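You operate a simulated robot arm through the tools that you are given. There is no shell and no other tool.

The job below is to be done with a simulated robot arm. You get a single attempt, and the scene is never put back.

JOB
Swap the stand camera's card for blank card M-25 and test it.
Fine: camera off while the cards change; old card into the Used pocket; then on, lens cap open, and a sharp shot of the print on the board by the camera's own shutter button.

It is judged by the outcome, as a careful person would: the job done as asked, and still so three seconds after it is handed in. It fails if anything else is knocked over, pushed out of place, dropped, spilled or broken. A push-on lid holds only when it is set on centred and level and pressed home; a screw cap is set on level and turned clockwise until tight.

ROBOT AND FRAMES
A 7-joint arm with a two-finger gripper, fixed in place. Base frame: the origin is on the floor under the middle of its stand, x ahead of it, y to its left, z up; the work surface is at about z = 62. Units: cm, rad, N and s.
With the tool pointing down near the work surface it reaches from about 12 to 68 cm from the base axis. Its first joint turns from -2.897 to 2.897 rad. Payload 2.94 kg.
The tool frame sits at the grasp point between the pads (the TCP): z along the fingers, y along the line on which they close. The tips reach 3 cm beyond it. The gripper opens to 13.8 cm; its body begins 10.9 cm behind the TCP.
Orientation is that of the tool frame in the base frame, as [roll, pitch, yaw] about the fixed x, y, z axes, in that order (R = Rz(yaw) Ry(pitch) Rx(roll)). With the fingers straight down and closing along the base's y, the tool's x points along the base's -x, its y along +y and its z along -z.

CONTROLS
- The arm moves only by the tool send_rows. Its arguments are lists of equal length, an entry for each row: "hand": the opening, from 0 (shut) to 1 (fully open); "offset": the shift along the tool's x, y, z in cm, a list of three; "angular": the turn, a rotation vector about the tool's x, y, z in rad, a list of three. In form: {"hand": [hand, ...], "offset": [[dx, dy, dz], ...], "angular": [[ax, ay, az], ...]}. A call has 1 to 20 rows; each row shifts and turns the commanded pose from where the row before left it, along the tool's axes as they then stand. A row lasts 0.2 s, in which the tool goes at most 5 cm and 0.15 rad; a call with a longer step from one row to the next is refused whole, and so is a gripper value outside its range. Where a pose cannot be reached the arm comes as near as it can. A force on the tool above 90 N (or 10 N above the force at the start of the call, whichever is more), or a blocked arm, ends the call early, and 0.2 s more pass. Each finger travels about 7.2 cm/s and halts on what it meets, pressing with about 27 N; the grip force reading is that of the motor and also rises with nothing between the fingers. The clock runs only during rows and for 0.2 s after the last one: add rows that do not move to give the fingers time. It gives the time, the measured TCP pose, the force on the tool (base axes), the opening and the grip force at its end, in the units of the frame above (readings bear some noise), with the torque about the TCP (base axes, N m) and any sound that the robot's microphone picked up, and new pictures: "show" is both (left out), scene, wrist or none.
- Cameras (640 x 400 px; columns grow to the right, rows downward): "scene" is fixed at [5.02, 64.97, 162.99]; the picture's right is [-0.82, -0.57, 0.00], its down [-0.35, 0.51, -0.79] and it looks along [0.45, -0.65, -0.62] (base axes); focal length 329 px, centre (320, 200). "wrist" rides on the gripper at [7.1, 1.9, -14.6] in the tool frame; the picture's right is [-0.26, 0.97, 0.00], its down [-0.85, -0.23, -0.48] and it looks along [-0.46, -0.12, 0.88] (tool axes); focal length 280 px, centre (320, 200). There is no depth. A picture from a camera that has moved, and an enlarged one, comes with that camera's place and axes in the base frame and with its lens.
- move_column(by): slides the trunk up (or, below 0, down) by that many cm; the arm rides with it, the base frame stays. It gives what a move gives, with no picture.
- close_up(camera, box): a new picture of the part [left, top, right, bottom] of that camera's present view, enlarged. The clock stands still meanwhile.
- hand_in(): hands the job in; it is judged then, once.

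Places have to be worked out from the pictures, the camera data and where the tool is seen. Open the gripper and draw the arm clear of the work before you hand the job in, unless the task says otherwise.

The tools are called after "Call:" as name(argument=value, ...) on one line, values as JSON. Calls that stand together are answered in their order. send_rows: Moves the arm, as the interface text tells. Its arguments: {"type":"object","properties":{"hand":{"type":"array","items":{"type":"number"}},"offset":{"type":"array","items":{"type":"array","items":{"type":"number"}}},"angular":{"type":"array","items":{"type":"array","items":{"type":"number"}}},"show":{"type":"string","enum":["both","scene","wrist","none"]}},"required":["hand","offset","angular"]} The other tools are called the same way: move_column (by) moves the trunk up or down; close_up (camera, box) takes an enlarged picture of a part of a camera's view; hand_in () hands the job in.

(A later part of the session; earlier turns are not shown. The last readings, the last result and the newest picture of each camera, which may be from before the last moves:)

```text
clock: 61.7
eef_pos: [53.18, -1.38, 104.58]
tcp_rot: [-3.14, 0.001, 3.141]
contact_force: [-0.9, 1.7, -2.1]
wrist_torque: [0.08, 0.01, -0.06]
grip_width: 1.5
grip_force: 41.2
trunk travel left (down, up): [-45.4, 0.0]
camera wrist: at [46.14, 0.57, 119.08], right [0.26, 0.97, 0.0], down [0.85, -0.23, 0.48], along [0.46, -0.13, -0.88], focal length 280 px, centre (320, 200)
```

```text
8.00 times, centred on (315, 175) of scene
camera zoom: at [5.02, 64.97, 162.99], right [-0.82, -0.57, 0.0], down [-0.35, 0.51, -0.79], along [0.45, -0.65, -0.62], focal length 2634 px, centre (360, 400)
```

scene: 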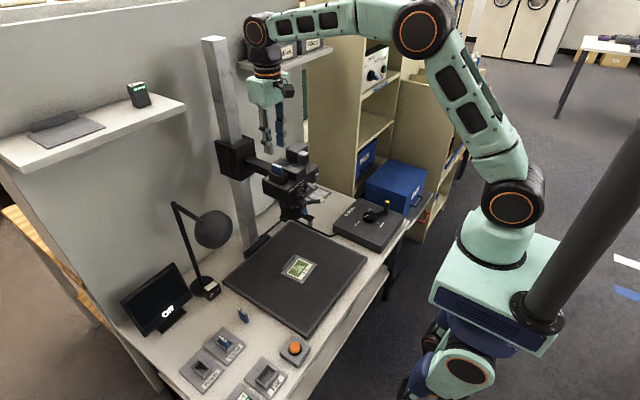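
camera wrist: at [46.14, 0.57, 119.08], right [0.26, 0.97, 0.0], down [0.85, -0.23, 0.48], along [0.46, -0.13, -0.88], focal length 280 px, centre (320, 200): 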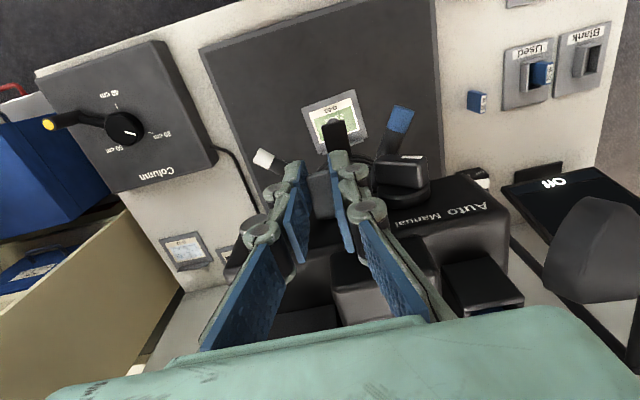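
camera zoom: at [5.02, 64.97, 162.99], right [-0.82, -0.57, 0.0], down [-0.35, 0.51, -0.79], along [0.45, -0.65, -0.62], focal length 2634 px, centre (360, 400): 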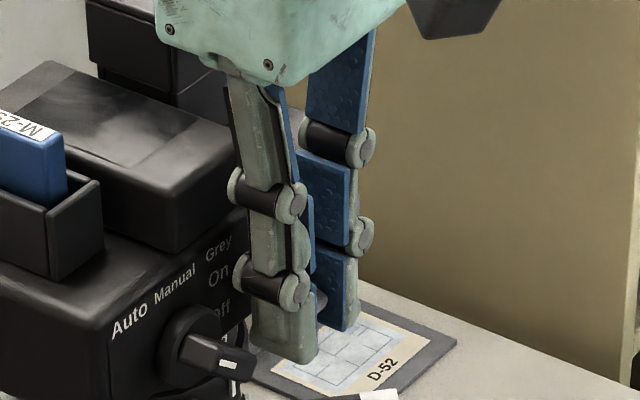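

The lever is held (1.5 cm). I lift it gradually about 2.4 cm.

Call:
send_rows(hand=[0, 0, 0, 0, 0, 0, 0], offset=[[0.05, 0, -0.4], [0.05, 0, -0.4], [0, 0, -0.4], [0, 0, -0.4], [-0.05, 0, -0.4], [-0.05, 0, -0.4], [0, 0, 0]], angular=[[0, 0, 0], [0, 0, 0], [0, 0, 0], [0, 0, 0], [0, 0, 0], [0, 0, 0], [0, 0, 0]], show="both")

Call:
close_up(camera="scene", box=[285, 150, 345, 200])

Call:
close_up(camera="scene", box=[115, 260, 215, 322])

```text
clock: 63.3
eef_pos: [53.21, -1.3, 107.07]
tcp_rot: [-3.141, -0.003, 3.141]
contact_force: [0.4, 2.4, -6.8]
wrist_torque: [0.09, 0.14, -0.05]
grip_width: 1.51
grip_force: 40.9
trunk travel left (down, up): [-45.4, 0.0]
camera wrist: at [46.15, 0.58, 121.54], right [0.26, 0.97, 0.0], down [0.85, -0.23, 0.47], along [0.46, -0.13, -0.88], focal length 280 px, centre (320, 200)
```

scene: 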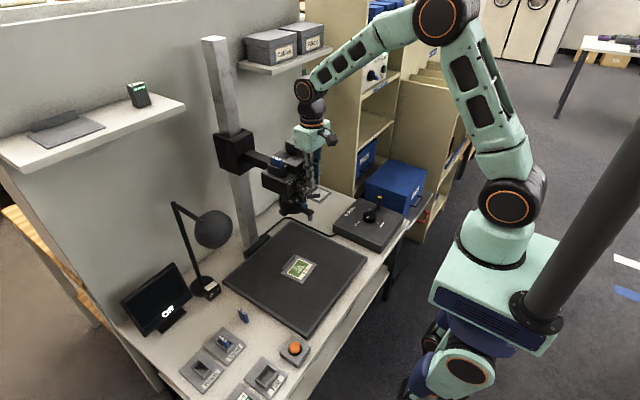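
wrist: 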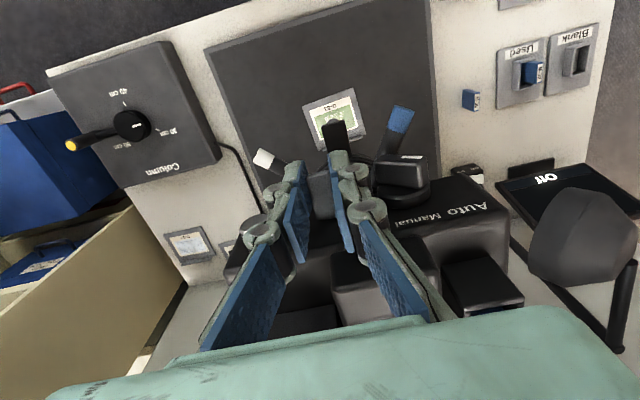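

```text
8.00 times, centred on (315, 175) of scene
camera zoom: at [5.02, 64.97, 162.99], right [-0.82, -0.57, 0.0], down [-0.35, 0.51, -0.79], along [0.45, -0.65, -0.62], focal length 2634 px, centre (360, 400)
```

zoom: 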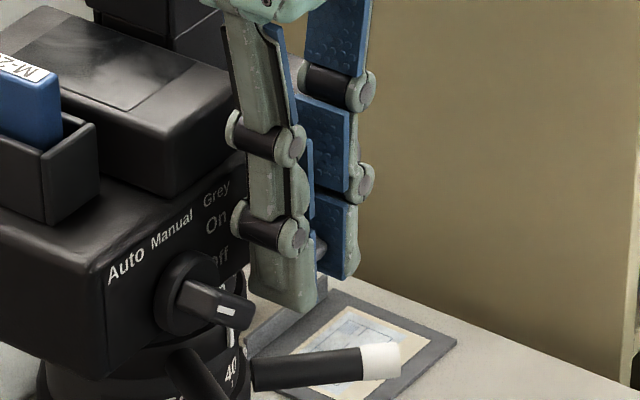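

```text
6.40 times, centred on (165, 291) of scene
camera zoom: at [5.02, 64.97, 162.99], right [-0.82, -0.57, 0.0], down [-0.35, 0.51, -0.79], along [0.45, -0.65, -0.62], focal length 2107 px, centre (1312, -382)
```

zoom: 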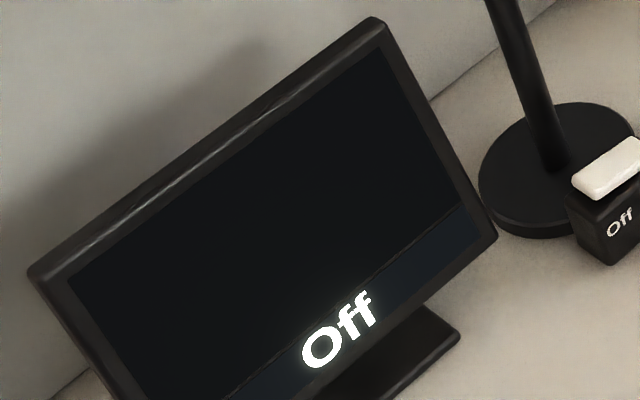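

Lifting raised the whole camera on its column (the crank turned), while the lever stayed Off in the tight grip. I lower it straight back down to its bottom position, keeping the grip.

Call:
send_rows(hand=[0, 0, 0, 0, 0, 0, 0, 0], offset=[[0, 0, 0.4], [0, 0, 0.4], [0, 0, 0.4], [0, 0, 0.4], [0, 0, 0.4], [0, 0, 0.4], [0, 0, 0.15], [0, 0, 0]], angular=[[0, 0, 0], [0, 0, 0], [0, 0, 0], [0, 0, 0], [0, 0, 0], [0, 0, 0], [0, 0, 0], [0, 0, 0]], show="both")

Call:
close_up(camera="scene", box=[320, 190, 400, 240])

Call:
close_up(camera="wrist", box=[40, 80, 200, 180])

```text
clock: 65.1
eef_pos: [53.13, -1.35, 104.61]
tcp_rot: [-3.14, 0.004, -3.141]
contact_force: [6.0, 1.1, 12.8]
wrist_torque: [0.03, -0.14, 0.02]
grip_width: 1.52
grip_force: 40.5
trunk travel left (down, up): [-45.4, 0.0]
camera wrist: at [46.07, 0.59, 119.03], right [0.26, 0.97, 0.0], down [0.85, -0.23, 0.48], along [0.46, -0.13, -0.88], focal length 280 px, centre (320, 200)
```

scene: 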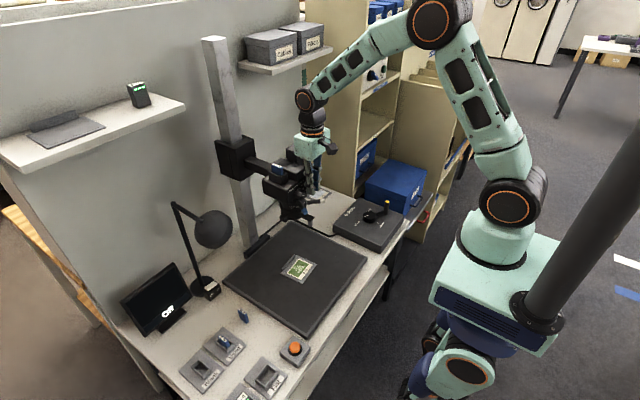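
wrist: 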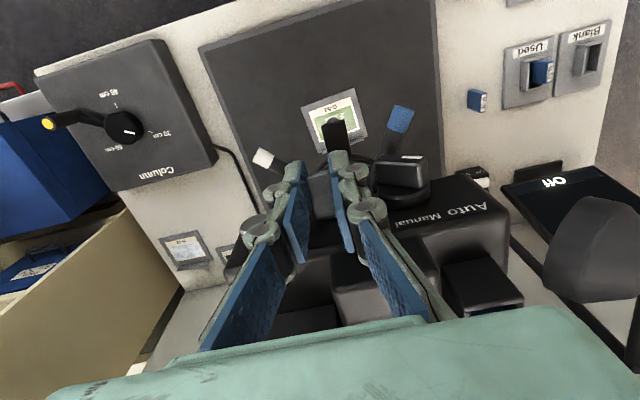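

```text
8.00 times, centred on (360, 215) of scene
camera zoom: at [5.02, 64.97, 162.99], right [-0.82, -0.57, 0.0], down [-0.35, 0.51, -0.79], along [0.45, -0.65, -0.62], focal length 2634 px, centre (0, 80)
```

zoom: 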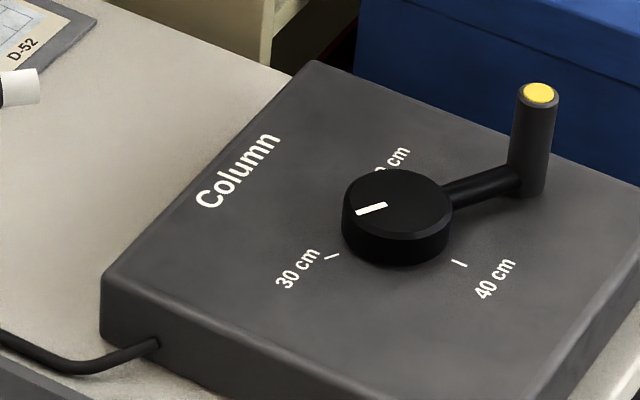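

```text
4.00 times, centred on (120, 130) of wrist
camera zoom: at [46.07, 0.59, 119.03], right [0.26, 0.97, 0.0], down [0.85, -0.23, 0.48], along [0.46, -0.13, -0.88], focal length 1122 px, centre (1120, 480)
```

zoom: 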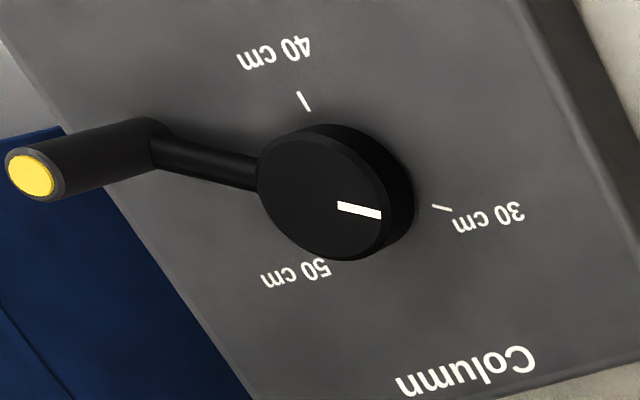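

The column knob reads exactly as at the start again, so the camera is back at its bottom position. The tight grip kept the lever from turning; I will regrip with the hand tilted forward and turn the lever with the hand about its pivot. First release, rise and tilt.

Call:
send_rows(hand=[0.1, 0.2, 0.2, 0.2, 0.2, 0.2, 0.2, 0.2, 0.2, 0.2, 0.2], offset=[[0, 0, -0.1], [0, 0, -0.1], [0, 0, 0], [0, 0, -2.5], [0, 0, -2.5], [2.1, 0, 0], [0, 0, 0], [0, 0, 0], [0, 0, 0], [0, 0, 0], [0, 0, 0]], angular=[[0, 0, 0], [0, 0, 0], [0, 0, 0], [0, 0, 0], [0, 0, 0], [0, 0, 0], [0, -0.15, 0], [0, -0.15, 0], [0, -0.15, 0], [0, 0, 0], [0, 0, 0]], show="both")

Call:
close_up(camera="scene", box=[270, 140, 350, 200])

Call:
close_up(camera="wrist", box=[240, 110, 400, 210])

```text
clock: 67.5
eef_pos: [51.09, -1.41, 109.51]
tcp_rot: [-3.14, 0.451, -3.141]
contact_force: [-0.4, 0.1, -0.2]
wrist_torque: [0.0, 0.02, 0.01]
grip_width: 2.76
grip_force: 0.1
trunk travel left (down, up): [-45.4, 0.0]
camera wrist: at [38.4, 0.52, 119.6], right [0.24, 0.97, 0.11], down [0.56, -0.23, 0.8], along [0.8, -0.12, -0.59], focal length 280 px, centre (320, 200)
```

scene: 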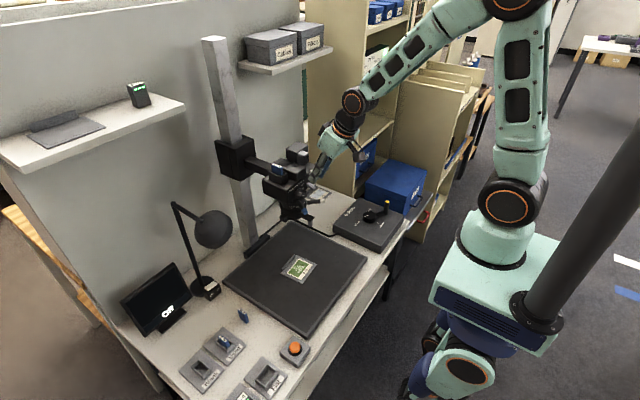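
wrist: 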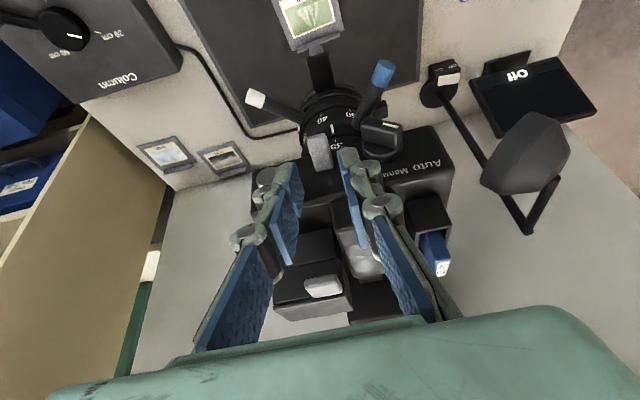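

```text
6.67 times, centred on (310, 170) of scene
camera zoom: at [5.02, 64.97, 162.99], right [-0.82, -0.57, 0.0], down [-0.35, 0.51, -0.79], along [0.45, -0.65, -0.62], focal length 2195 px, centre (387, 400)
```

zoom: 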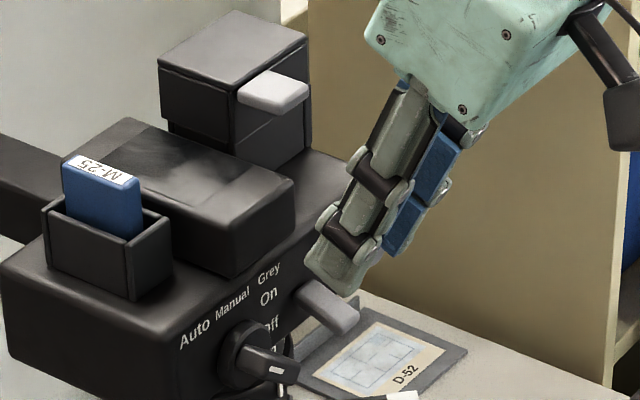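

```text
4.00 times, centred on (320, 160) of wrist
camera zoom: at [38.4, 0.52, 119.6], right [0.24, 0.97, 0.11], down [0.56, -0.23, 0.8], along [0.8, -0.12, -0.59], focal length 1122 px, centre (320, 360)
```

zoom: 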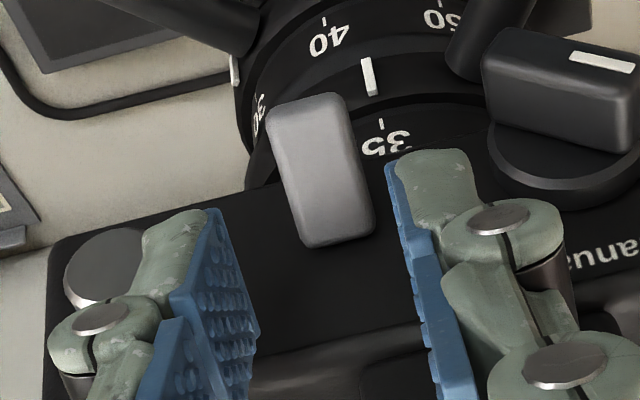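

The tilted pose works well and gives a clear view: the lever (Off) is centred between the fingers, focus index ≈43, and 35 on the upper ring. I slide down along the tool axis to straddle the lever near its end.

Call:
send_rows(hand=[0.2, 0.2, 0.2, 0.2, 0.2], offset=[[0.2, 0.02, 2], [0.26, 0, 2], [0, 0, 1], [0, 0, 0.8], [0, 0, 0]], angular=[[0, 0, 0], [0, 0, 0], [0, 0, 0], [0, 0, 0], [0, 0, 0]], show="wrist")

Call:
close_up(camera="scene", box=[280, 150, 340, 200])

Call:
close_up(camera="wrist", box=[240, 110, 400, 210])

```text
clock: 68.7
eef_pos: [53.18, -1.31, 104.24]
tcp_rot: [-3.14, 0.451, -3.142]
contact_force: [-0.2, -0.9, -0.9]
wrist_torque: [-0.03, 0.0, -0.02]
grip_width: 2.75
grip_force: 0.1
trunk travel left (down, up): [-45.4, 0.0]
camera wrist: at [40.48, 0.65, 114.19], right [0.24, 0.97, 0.11], down [0.56, -0.23, 0.8], along [0.8, -0.12, -0.59], focal length 280 px, centre (320, 200)
```

wrist: 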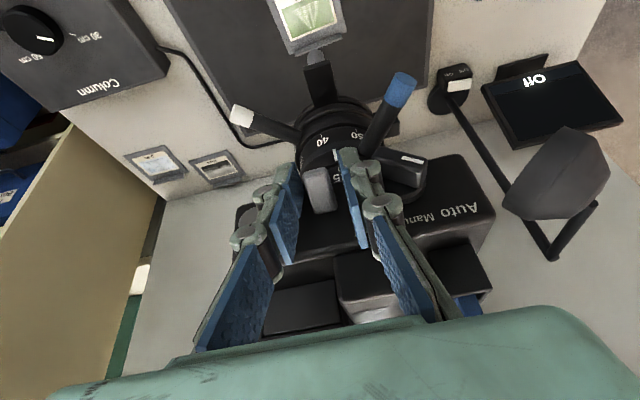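

```text
8.00 times, centred on (310, 175) of scene
camera zoom: at [5.02, 64.97, 162.99], right [-0.82, -0.57, 0.0], down [-0.35, 0.51, -0.79], along [0.45, -0.65, -0.62], focal length 2634 px, centre (400, 400)
```

zoom: 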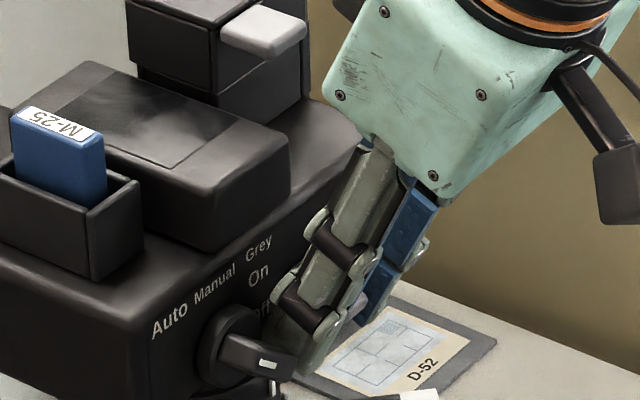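

```text
4.00 times, centred on (320, 160) of wrist
camera zoom: at [40.48, 0.65, 114.19], right [0.24, 0.97, 0.11], down [0.56, -0.23, 0.8], along [0.8, -0.12, -0.59], focal length 1122 px, centre (320, 360)
```

zoom: 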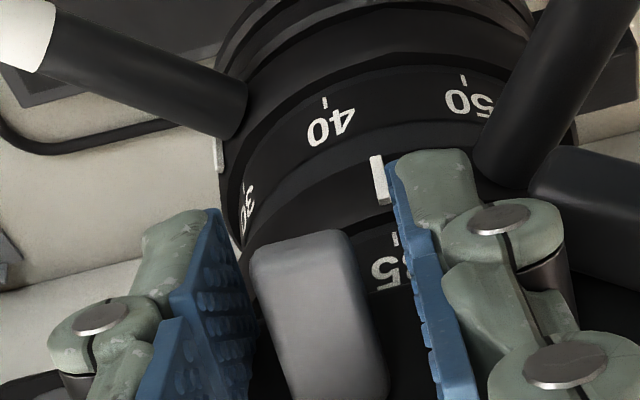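

The lever is well between the pads. I close on it now.

Call:
send_rows(hand=[0.12, 0.05, 0, 0, 0], offset=[[0, 0, 0], [0, 0, 0], [0, 0, 0], [0, 0, 0], [0, 0, 0]], angular=[[0, 0, 0], [0, 0, 0], [0, 0, 0], [0, 0, 0], [0, 0, 0]], show="none")

Call:
close_up(camera="wrist", box=[240, 110, 400, 210])

Call:
close_up(camera="scene", box=[280, 150, 340, 200])

```text
clock: 69.9
eef_pos: [53.23, -1.35, 104.16]
tcp_rot: [-3.14, 0.447, -3.142]
contact_force: [0.3, -5.2, -1.4]
wrist_torque: [-0.02, 0.02, -0.07]
grip_width: 1.49
grip_force: 41.0
trunk travel left (down, up): [-45.4, 0.0]
```

```text
4.00 times, centred on (320, 160) of wrist
camera zoom: at [40.49, 0.57, 114.19], right [0.24, 0.97, 0.11], down [0.56, -0.23, 0.8], along [0.8, -0.12, -0.59], focal length 1122 px, centre (320, 360)
```

zoom: 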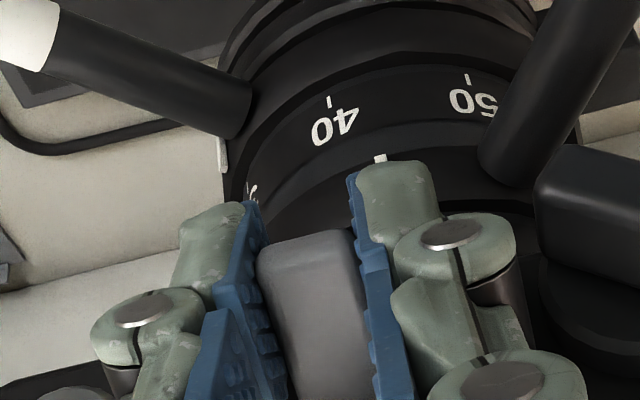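

```text
8.00 times, centred on (310, 175) of scene
camera zoom: at [5.02, 64.97, 162.99], right [-0.82, -0.57, 0.0], down [-0.35, 0.51, -0.79], along [0.45, -0.65, -0.62], focal length 2634 px, centre (400, 400)
```

zoom: 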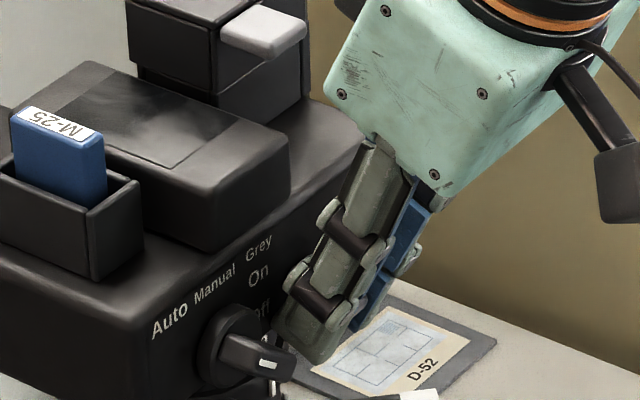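

Gripped. Now I rotate the hand back about the lever's pivot, 0.1 rad per row, moving along the arc, for four rows, then check.

Call:
send_rows(hand=[0, 0, 0, 0, 0], offset=[[-0.2, -0.03, -0.25], [-0.2, 0, -0.25], [-0.2, 0, -0.25], [-0.2, 0, -0.25], [0, 0, 0]], angular=[[0, 0.1, 0], [0, 0.1, 0], [0, 0.1, 0], [0, 0.1, 0], [0, 0, 0]], show="both")

Call:
close_up(camera="scene", box=[270, 140, 350, 200])

Call:
close_up(camera="scene", box=[320, 190, 400, 240])

```text
clock: 71.1
eef_pos: [53.4, -1.37, 105.36]
tcp_rot: [3.141, 0.044, -3.14]
contact_force: [-14.6, -0.8, -10.3]
wrist_torque: [-0.03, 0.41, -0.2]
grip_width: 1.47
grip_force: 40.7
trunk travel left (down, up): [-45.4, 0.0]
camera wrist: at [45.7, 0.57, 119.51], right [0.26, 0.97, 0.01], down [0.83, -0.23, 0.51], along [0.5, -0.12, -0.86], focal length 280 px, centre (320, 200)
```

scene: 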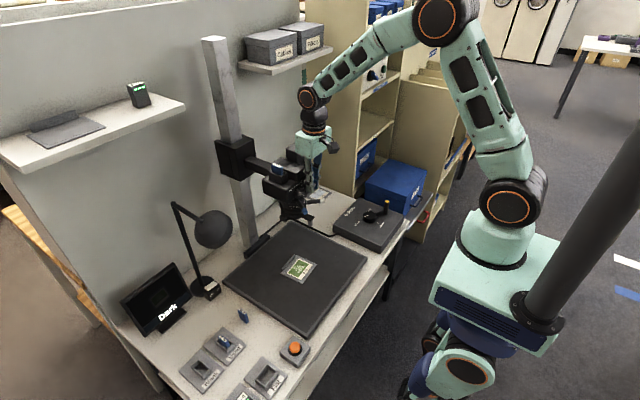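
wrist: 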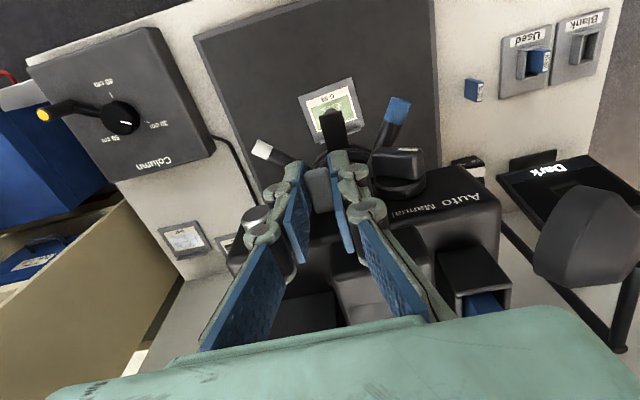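

```text
6.67 times, centred on (310, 170) of scene
camera zoom: at [5.02, 64.97, 162.99], right [-0.82, -0.57, 0.0], down [-0.35, 0.51, -0.79], along [0.45, -0.65, -0.62], focal length 2195 px, centre (387, 400)
```

zoom: 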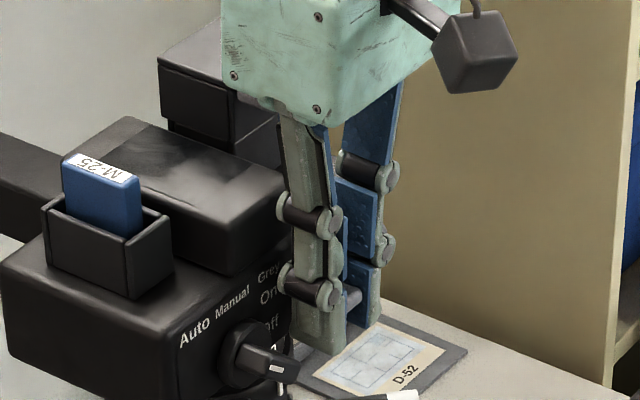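

```text
8.00 times, centred on (360, 215) of scene
camera zoom: at [5.02, 64.97, 162.99], right [-0.82, -0.57, 0.0], down [-0.35, 0.51, -0.79], along [0.45, -0.65, -0.62], focal length 2634 px, centre (0, 80)
```

zoom: 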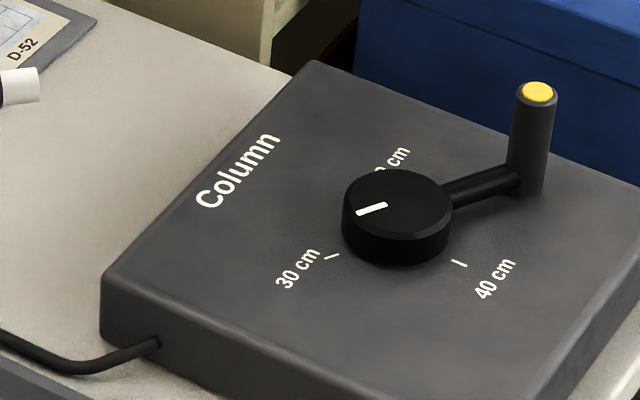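

The screen now reads "Dark": the camera is on, and the column hasn't moved. I turn the lever a bit further towards its On stop, easing the x-strain.

Call:
send_rows(hand=[0, 0, 0, 0], offset=[[0.08, 0, -0.25], [0.04, 0, -0.22], [0.0, 0, -0.2], [0, 0, 0]], angular=[[0, 0.1, 0], [0, 0.1, 0], [0, 0.08, 0], [0, 0, 0]], show="both")

Call:
close_up(camera="scene", box=[270, 140, 350, 200])

Call:
close_up(camera="scene", box=[320, 190, 400, 240])

```text
clock: 72.1
eef_pos: [53.42, -1.44, 106.23]
tcp_rot: [-3.139, -0.231, -3.14]
contact_force: [-14.0, 3.4, -6.7]
wrist_torque: [-0.69, -1.74, 0.39]
grip_width: 1.47
grip_force: 41.0
trunk travel left (down, up): [-45.4, 0.0]
camera wrist: at [49.87, 0.59, 121.88], right [0.25, 0.97, -0.06], down [0.94, -0.23, 0.27], along [0.25, -0.13, -0.96], focal length 280 px, centre (320, 200)
```

scene: 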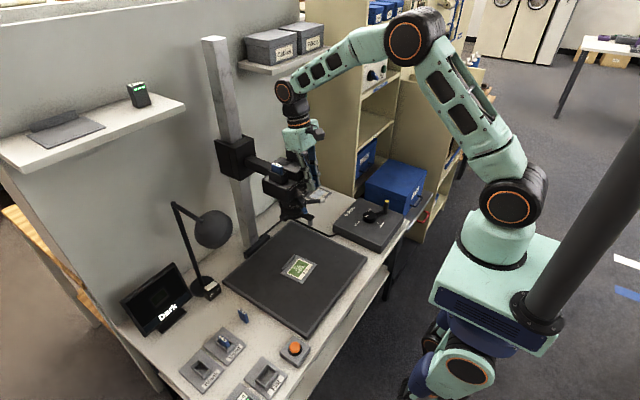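
wrist: 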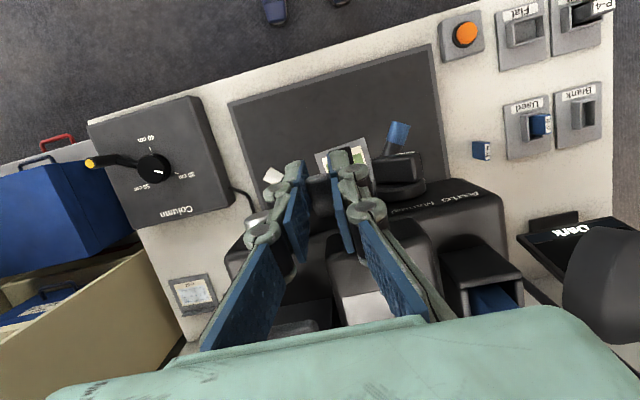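

```text
6.67 times, centred on (310, 170) of scene
camera zoom: at [5.02, 64.97, 162.99], right [-0.82, -0.57, 0.0], down [-0.35, 0.51, -0.79], along [0.45, -0.65, -0.62], focal length 2195 px, centre (387, 400)
```

zoom: 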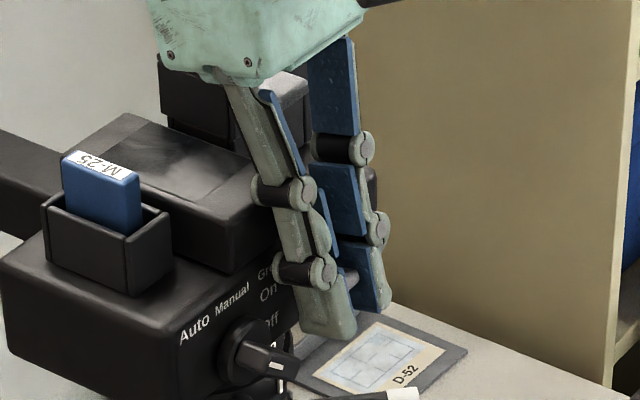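

```text
8.00 times, centred on (360, 215) of scene
camera zoom: at [5.02, 64.97, 162.99], right [-0.82, -0.57, 0.0], down [-0.35, 0.51, -0.79], along [0.45, -0.65, -0.62], focal length 2634 px, centre (0, 80)
```

zoom: 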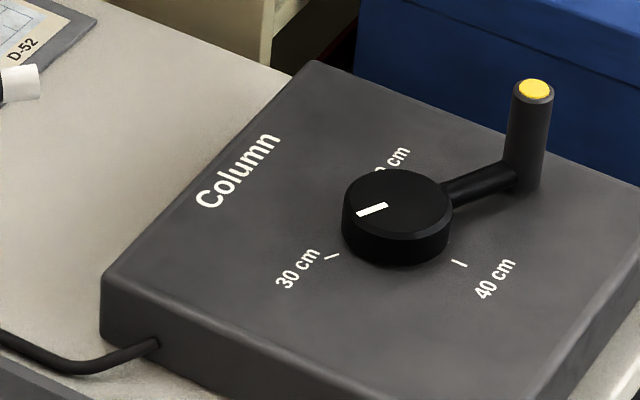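

There is some torque now (the palm may be near the battery box). I release the lever and withdraw along the tool axis, then level the hand.

Call:
send_rows(hand=[0.1, 0.2, 0.2, 0.2, 0.2, 0.2, 0.2], offset=[[0, 0, 0], [0, 0, 0], [0, 0, 0], [0.8, 0, -1], [0.8, 0, -2.5], [0.5, 0, -3], [0, 0, 0]], angular=[[0, 0, 0], [0, 0, 0], [0, -0.03, 0], [0, -0.05, 0], [0, -0.05, 0], [0, -0.1, 0], [0, 0, 0]], show="both")

Call:
close_up(camera="scene", box=[270, 140, 350, 200])

Call:
close_up(camera="scene", box=[320, 190, 400, 240])

```text
clock: 73.7
eef_pos: [52.49, -1.54, 112.86]
tcp_rot: [3.141, 0.0, -3.14]
contact_force: [-0.5, 1.2, 0.6]
wrist_torque: [0.05, 0.04, 0.02]
grip_width: 2.79
grip_force: 0.1
trunk travel left (down, up): [-45.4, 0.0]
camera wrist: at [45.4, 0.45, 127.26], right [0.26, 0.97, 0.0], down [0.85, -0.23, 0.48], along [0.46, -0.12, -0.88], focal length 280 px, centre (320, 200)
```

scene: 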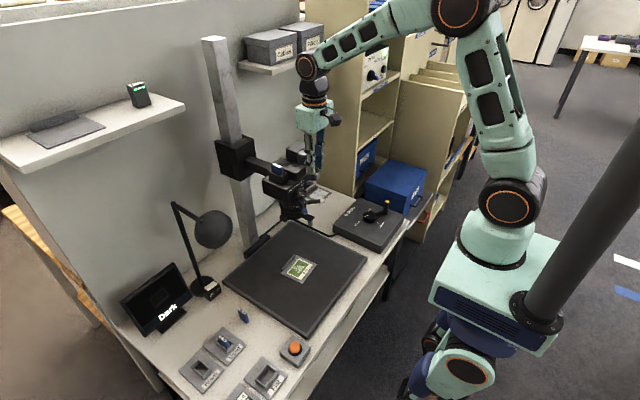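
wrist: 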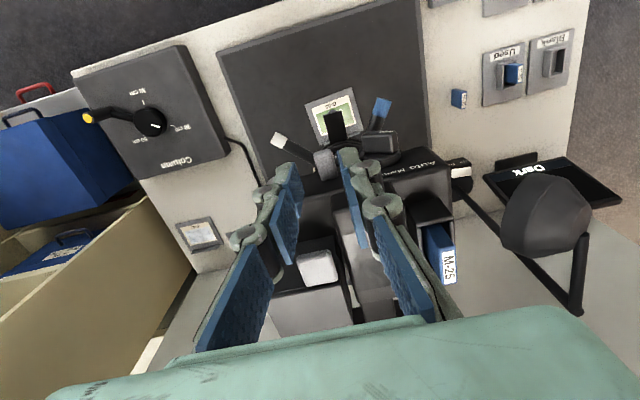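

```text
6.67 times, centred on (310, 170) of scene
camera zoom: at [5.02, 64.97, 162.99], right [-0.82, -0.57, 0.0], down [-0.35, 0.51, -0.79], along [0.45, -0.65, -0.62], focal length 2195 px, centre (387, 400)
```

zoom: 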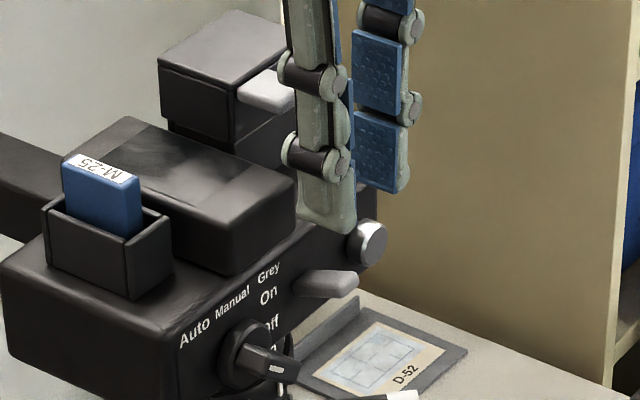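

```text
8.00 times, centred on (360, 215) of scene
camera zoom: at [5.02, 64.97, 162.99], right [-0.82, -0.57, 0.0], down [-0.35, 0.51, -0.79], along [0.45, -0.65, -0.62], focal length 2634 px, centre (0, 80)
```

zoom: 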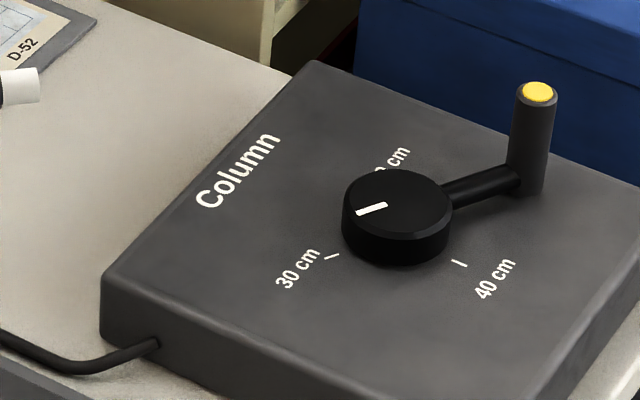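

The power lever is On, the column has settled at 30, and the screen says "Dark". I look at the screen and the cap closely.

Call:
close_up(camera="scene", box=[115, 260, 215, 322])

Call:
close_up(camera="scene", box=[270, 195, 330, 235])

Call:
close_up(camera="wrist", box=[470, 140, 630, 240])

```text
6.40 times, centred on (165, 291) of scene
camera zoom: at [5.02, 64.97, 162.99], right [-0.82, -0.57, 0.0], down [-0.35, 0.51, -0.79], along [0.45, -0.65, -0.62], focal length 2107 px, centre (1312, -382)
```

zoom: 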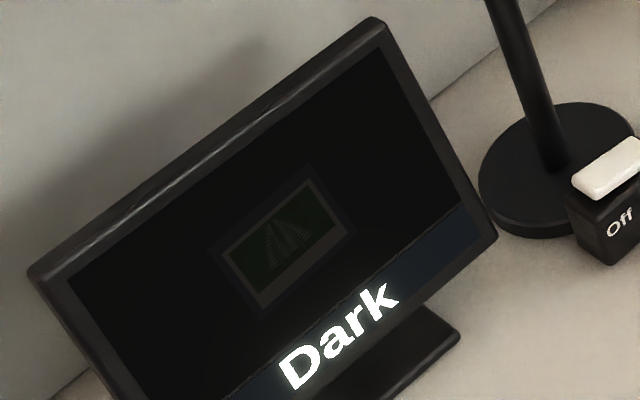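

```text
10.00 times, centred on (300, 215) of scene
camera zoom: at [5.02, 64.97, 162.99], right [-0.82, -0.57, 0.0], down [-0.35, 0.51, -0.79], along [0.45, -0.65, -0.62], focal length 3292 px, centre (520, 50)
```

zoom: 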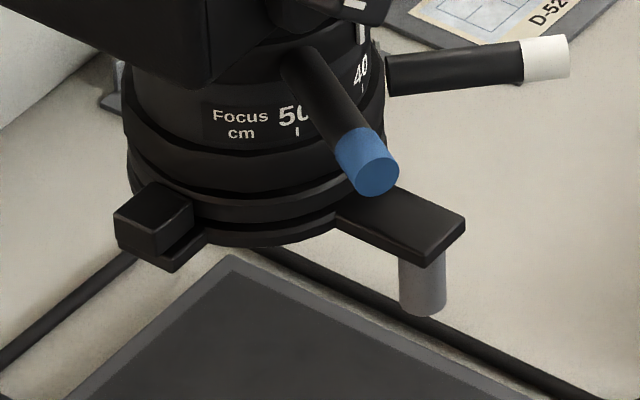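

```text
4.00 times, centred on (550, 190) of wrist
camera zoom: at [45.4, 0.45, 127.26], right [0.26, 0.97, 0.0], down [0.85, -0.23, 0.48], along [0.46, -0.12, -0.88], focal length 1122 px, centre (-600, 240)
```

zoom: 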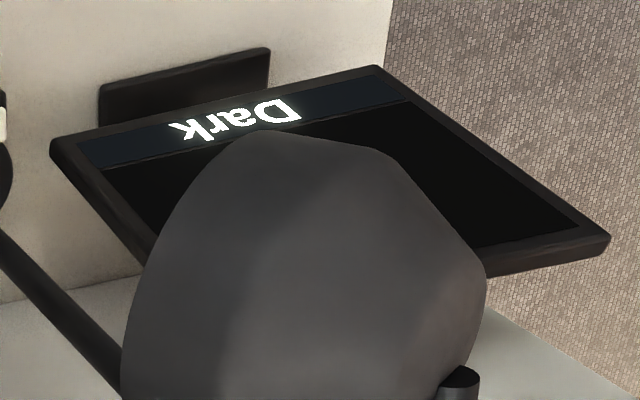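

The cap plate's tab ends near [53, 0, 91] with the peg below it, hinged at about [61, 5.3]. I draw back, lower the trunk 10 cm, and tilt the hand further so the fingertips can reach the peg from the front.

Call:
send_rows(hand=[0.24, 0.24, 0.24, 0.24], offset=[[3.5, 0, 0], [3.5, 0.5, 0], [3.5, 0.5, 0], [0, 0, 0]], angular=[[0, 0, 0], [0, 0, 0], [0, 0, 0], [0, 0, 0]], show="none")

Call:
move_column(by=-11)

Call:
send_rows(hand=[0.24, 0.24, 0.24, 0.24, 0.24, 0.24], offset=[[0, 0, 0], [0, 0, 0], [0, 0, 0], [0, 0, 0], [0, 0, 0], [0, 0, 0]], angular=[[0, -0.14, 0], [0, -0.14, 0], [0, -0.14, 0], [0, -0.14, 0], [0, -0.14, 0], [0, 0, 0]], show="both")

```text
clock: 74.7
eef_pos: [41.92, -0.33, 112.67]
tcp_rot: [-3.138, -0.002, -3.141]
contact_force: [-0.4, -0.1, 0.0]
wrist_torque: [0.0, -0.03, -0.03]
grip_width: 3.32
grip_force: 0.0
trunk travel left (down, up): [-45.4, 0.0]
```

```text
clock: 76.2
eef_pos: [42.05, -0.48, 101.75]
tcp_rot: [-3.14, -0.001, -3.141]
contact_force: [-0.2, -0.1, 0.5]
wrist_torque: [-0.04, 0.03, -0.01]
grip_width: 3.32
grip_force: 0.0
trunk travel left (down, up): [-34.4, 11.0]
```

```text
clock: 77.6
eef_pos: [44.72, -0.37, 102.86]
tcp_rot: [-3.14, 0.693, -3.14]
contact_force: [0.1, -0.4, 0.1]
wrist_torque: [0.02, 0.0, 0.04]
grip_width: 3.28
grip_force: 0.0
out of reach, approached as far as the arm can: row 5
trunk travel left (down, up): [-34.4, 11.0]
camera wrist: at [29.95, 1.54, 109.49], right [0.2, 0.97, 0.17], down [0.35, -0.23, 0.91], along [0.92, -0.12, -0.38], focal length 280 px, centre (320, 200)
```

scene: 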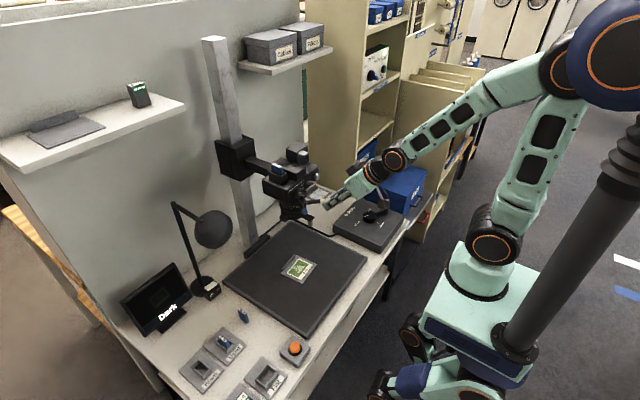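
wrist: 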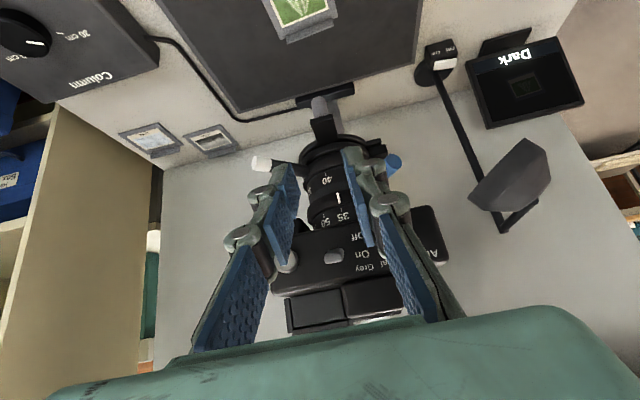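

Tilt of 0.69 is reached. Now I have a frontal view of the lens; I enlarge the lens, rings, cap tab and peg.

Call:
close_up(camera="wrist", box=[260, 80, 420, 180])

Call:
close_up(camera="wrist", box=[290, 150, 390, 270])

Call:
close_up(camera="wrist", box=[410, 30, 590, 142])

```text
4.00 times, centred on (340, 130) of wrist
camera zoom: at [29.95, 1.54, 109.49], right [0.2, 0.97, 0.17], down [0.35, -0.23, 0.91], along [0.92, -0.12, -0.38], focal length 1122 px, centre (240, 480)
```

zoom: 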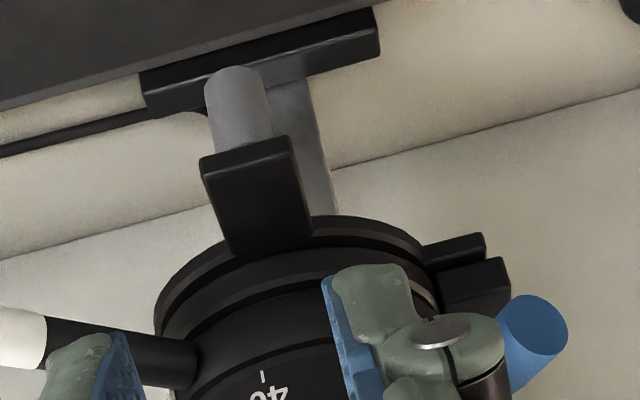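

```text
3.33 times, centred on (340, 210) of wrist
camera zoom: at [29.95, 1.54, 109.49], right [0.2, 0.97, 0.17], down [0.35, -0.23, 0.91], along [0.92, -0.12, -0.38], focal length 935 px, centre (253, 167)
```

zoom: 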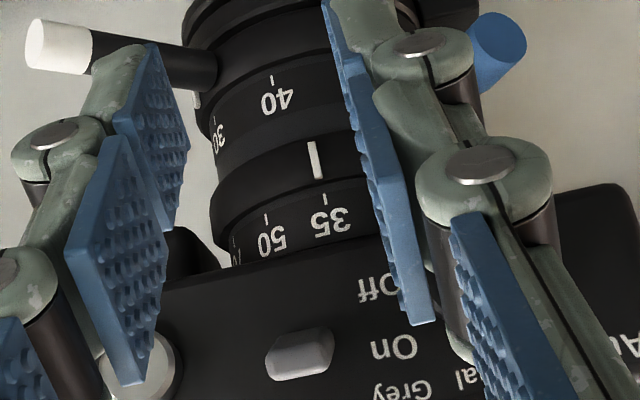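

```text
3.56 times, centred on (500, 86) of wrist
camera zoom: at [29.95, 1.54, 109.49], right [0.2, 0.97, 0.17], down [0.35, -0.23, 0.91], along [0.92, -0.12, -0.38], focal length 997 px, centre (-320, 605)
```

zoom: 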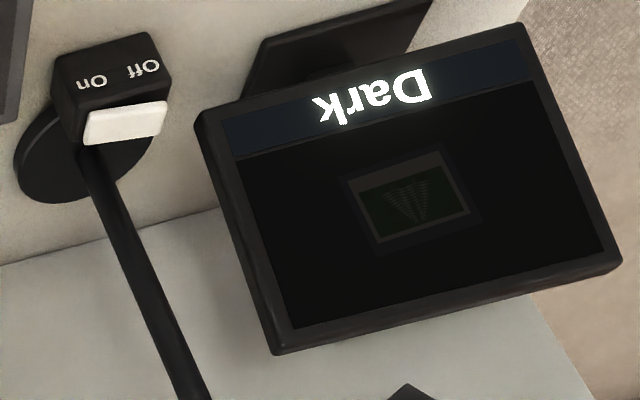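

The zoom ring shows 35/50/70 and the focus ring 30/40/50; the peg is at about [53.6, 0.2, 88.2–90.4]. I move forward-down to a pre-contact pose in front of the peg and verify.

Call:
send_rows(hand=[0.24, 0.24, 0.24], offset=[[1.0, 0.25, 3.8], [1.0, 0.25, 3.8], [0, 0, 0]], angular=[[0, 0, 0], [0, 0, 0], [0, 0, 0]], show="wrist")

Call:
close_up(camera="wrist", box=[240, 100, 400, 200])

Call:
close_up(camera="scene", box=[270, 170, 370, 240])

```text
clock: 78.4
eef_pos: [48.25, 0.07, 95.95]
tcp_rot: [-3.141, 0.7, -3.14]
contact_force: [-0.6, 0.1, 0.5]
wrist_torque: [-0.02, 0.0, -0.01]
grip_width: 3.33
grip_force: 0.0
trunk travel left (down, up): [-34.4, 11.0]
camera wrist: at [33.5, 1.98, 102.52], right [0.2, 0.97, 0.17], down [0.34, -0.23, 0.91], along [0.92, -0.12, -0.38], focal length 280 px, centre (320, 200)
```

wrist: 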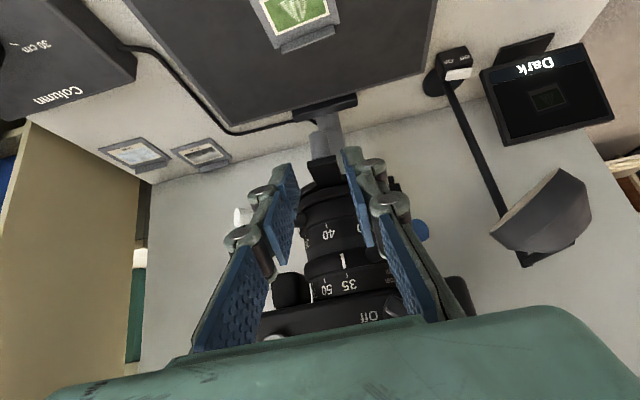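

```text
4.00 times, centred on (320, 150) of wrist
camera zoom: at [33.5, 1.98, 102.52], right [0.2, 0.97, 0.17], down [0.34, -0.23, 0.91], along [0.92, -0.12, -0.38], focal length 1122 px, centre (320, 400)
```

zoom: 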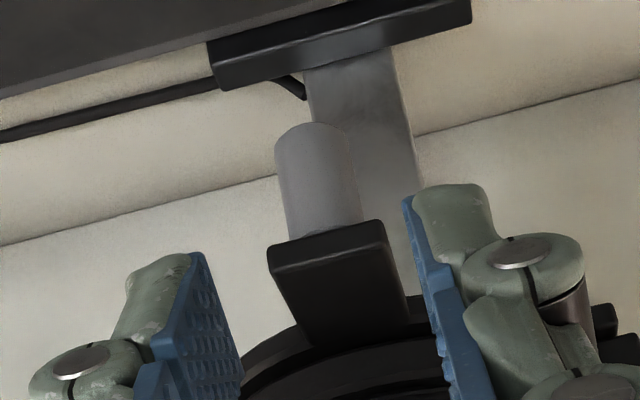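

```text
5.71 times, centred on (320, 205) of scene
camera zoom: at [5.02, 64.97, 162.99], right [-0.82, -0.57, 0.0], down [-0.35, 0.51, -0.79], along [0.45, -0.65, -0.62], focal length 1881 px, centre (320, 171)
```

zoom: 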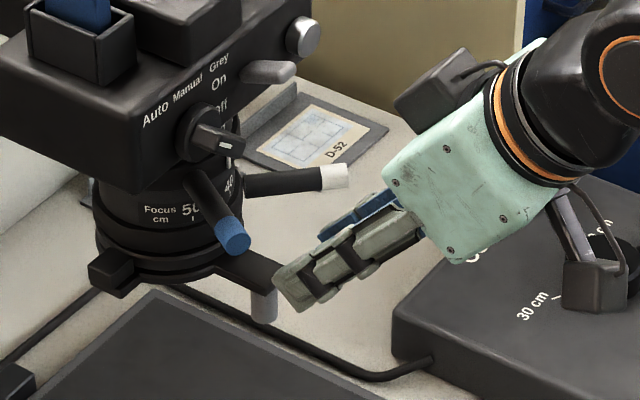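

The peg is centred between the open fingers. I slide in along the tool axis to straddle it.

Call:
send_rows(hand=[0.24, 0.24, 0.24, 0.24], offset=[[0.12, 0.03, 2.5], [0.12, 0.03, 2.5], [0.12, 0.02, 1.6], [0, 0, 0]], angular=[[0, 0, 0], [0, 0, 0], [0, 0, 0], [0, 0, 0]], show="wrist")

Call:
close_up(camera="wrist", box=[240, 100, 400, 200])

Call:
close_up(camera="scene", box=[270, 180, 340, 240])

```text
clock: 79.4
eef_pos: [52.17, -0.05, 90.63]
tcp_rot: [-3.141, 0.7, -3.141]
contact_force: [-0.7, -0.6, -0.8]
wrist_torque: [-0.02, 0.0, -0.01]
grip_width: 3.32
grip_force: 0.1
trunk travel left (down, up): [-34.4, 11.0]
camera wrist: at [37.41, 1.92, 97.17], right [0.2, 0.97, 0.17], down [0.34, -0.23, 0.91], along [0.92, -0.12, -0.38], focal length 280 px, centre (320, 200)
```

wrist: 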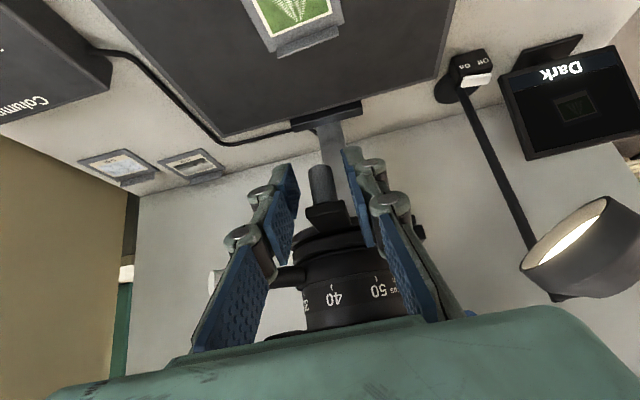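

```text
4.00 times, centred on (320, 150) of wrist
camera zoom: at [37.41, 1.92, 97.17], right [0.2, 0.97, 0.17], down [0.34, -0.23, 0.91], along [0.92, -0.12, -0.38], focal length 1122 px, centre (320, 400)
```

zoom: 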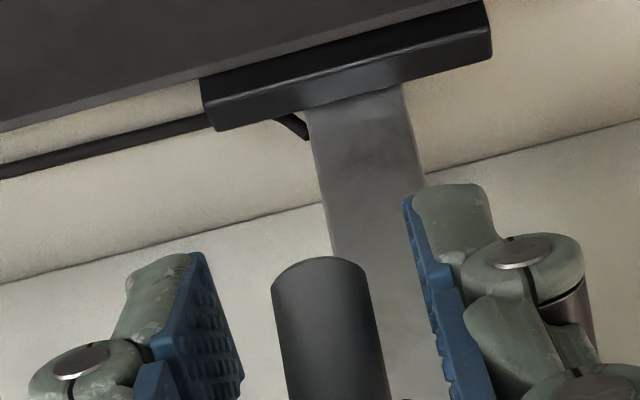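

```text
6.67 times, centred on (305, 210) of scene
camera zoom: at [5.02, 64.97, 162.99], right [-0.82, -0.57, 0.0], down [-0.35, 0.51, -0.79], along [0.45, -0.65, -0.62], focal length 2195 px, centre (420, 133)
```

zoom: 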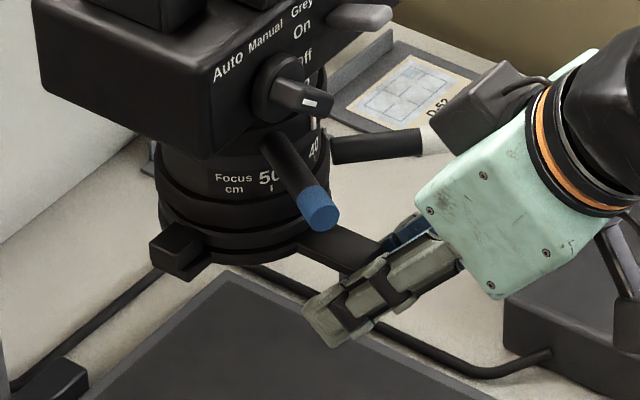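

The fingers straddle the peg. I push gently towards +y (left) and watch force and the cap.

Call:
send_rows(hand=[0.24, 0.24, 0.24, 0.24, 0.24, 0.24], offset=[[0, 0.5, 0], [0, 0.5, 0], [0, 0.4, 0], [0, 0.4, 0], [0, 0.4, 0], [0, 0, 0]], angular=[[0, 0, 0], [0, 0, 0], [0, 0, 0], [0, 0, 0], [0, 0, 0], [0, 0, 0]], show="wrist")

Call:
close_up(camera="wrist", box=[240, 120, 400, 220])

Call:
close_up(camera="scene", box=[270, 180, 340, 240])

```text
clock: 80.8
eef_pos: [52.11, 2.46, 90.55]
tcp_rot: [-3.141, 0.7, -3.141]
contact_force: [0.1, -0.3, 0.8]
wrist_torque: [0.02, -0.02, 0.01]
grip_width: 3.34
grip_force: 0.4
trunk travel left (down, up): [-34.4, 11.0]
camera wrist: at [37.28, 4.31, 97.1], right [0.2, 0.97, 0.17], down [0.34, -0.23, 0.91], along [0.92, -0.12, -0.38], focal length 280 px, centre (320, 200)
```

wrist: 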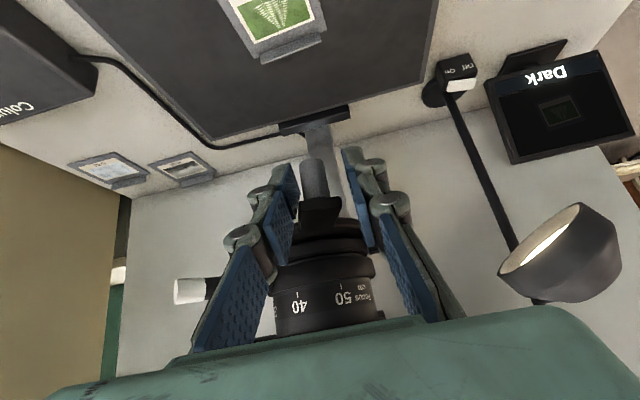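

```text
4.00 times, centred on (320, 170) of wrist
camera zoom: at [37.28, 4.31, 97.1], right [0.2, 0.97, 0.17], down [0.34, -0.23, 0.91], along [0.92, -0.12, -0.38], focal length 1122 px, centre (320, 320)
```

zoom: 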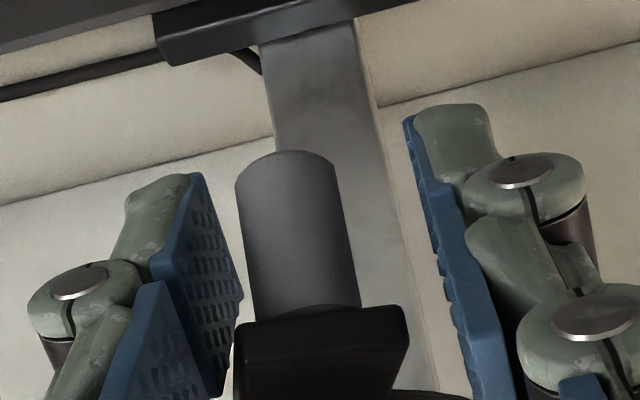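

```text
6.67 times, centred on (305, 210) of scene
camera zoom: at [5.02, 64.97, 162.99], right [-0.82, -0.57, 0.0], down [-0.35, 0.51, -0.79], along [0.45, -0.65, -0.62], focal length 2195 px, centre (420, 133)
```

zoom: 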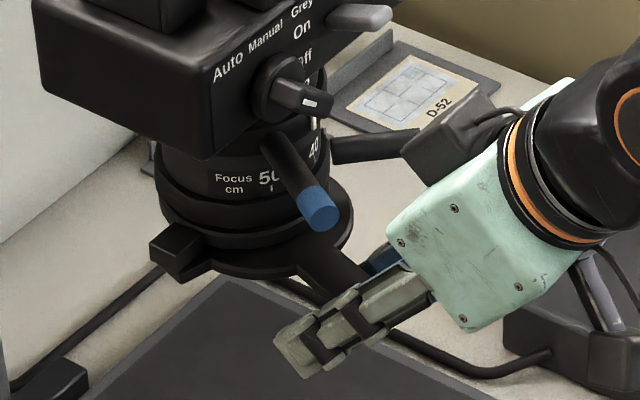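

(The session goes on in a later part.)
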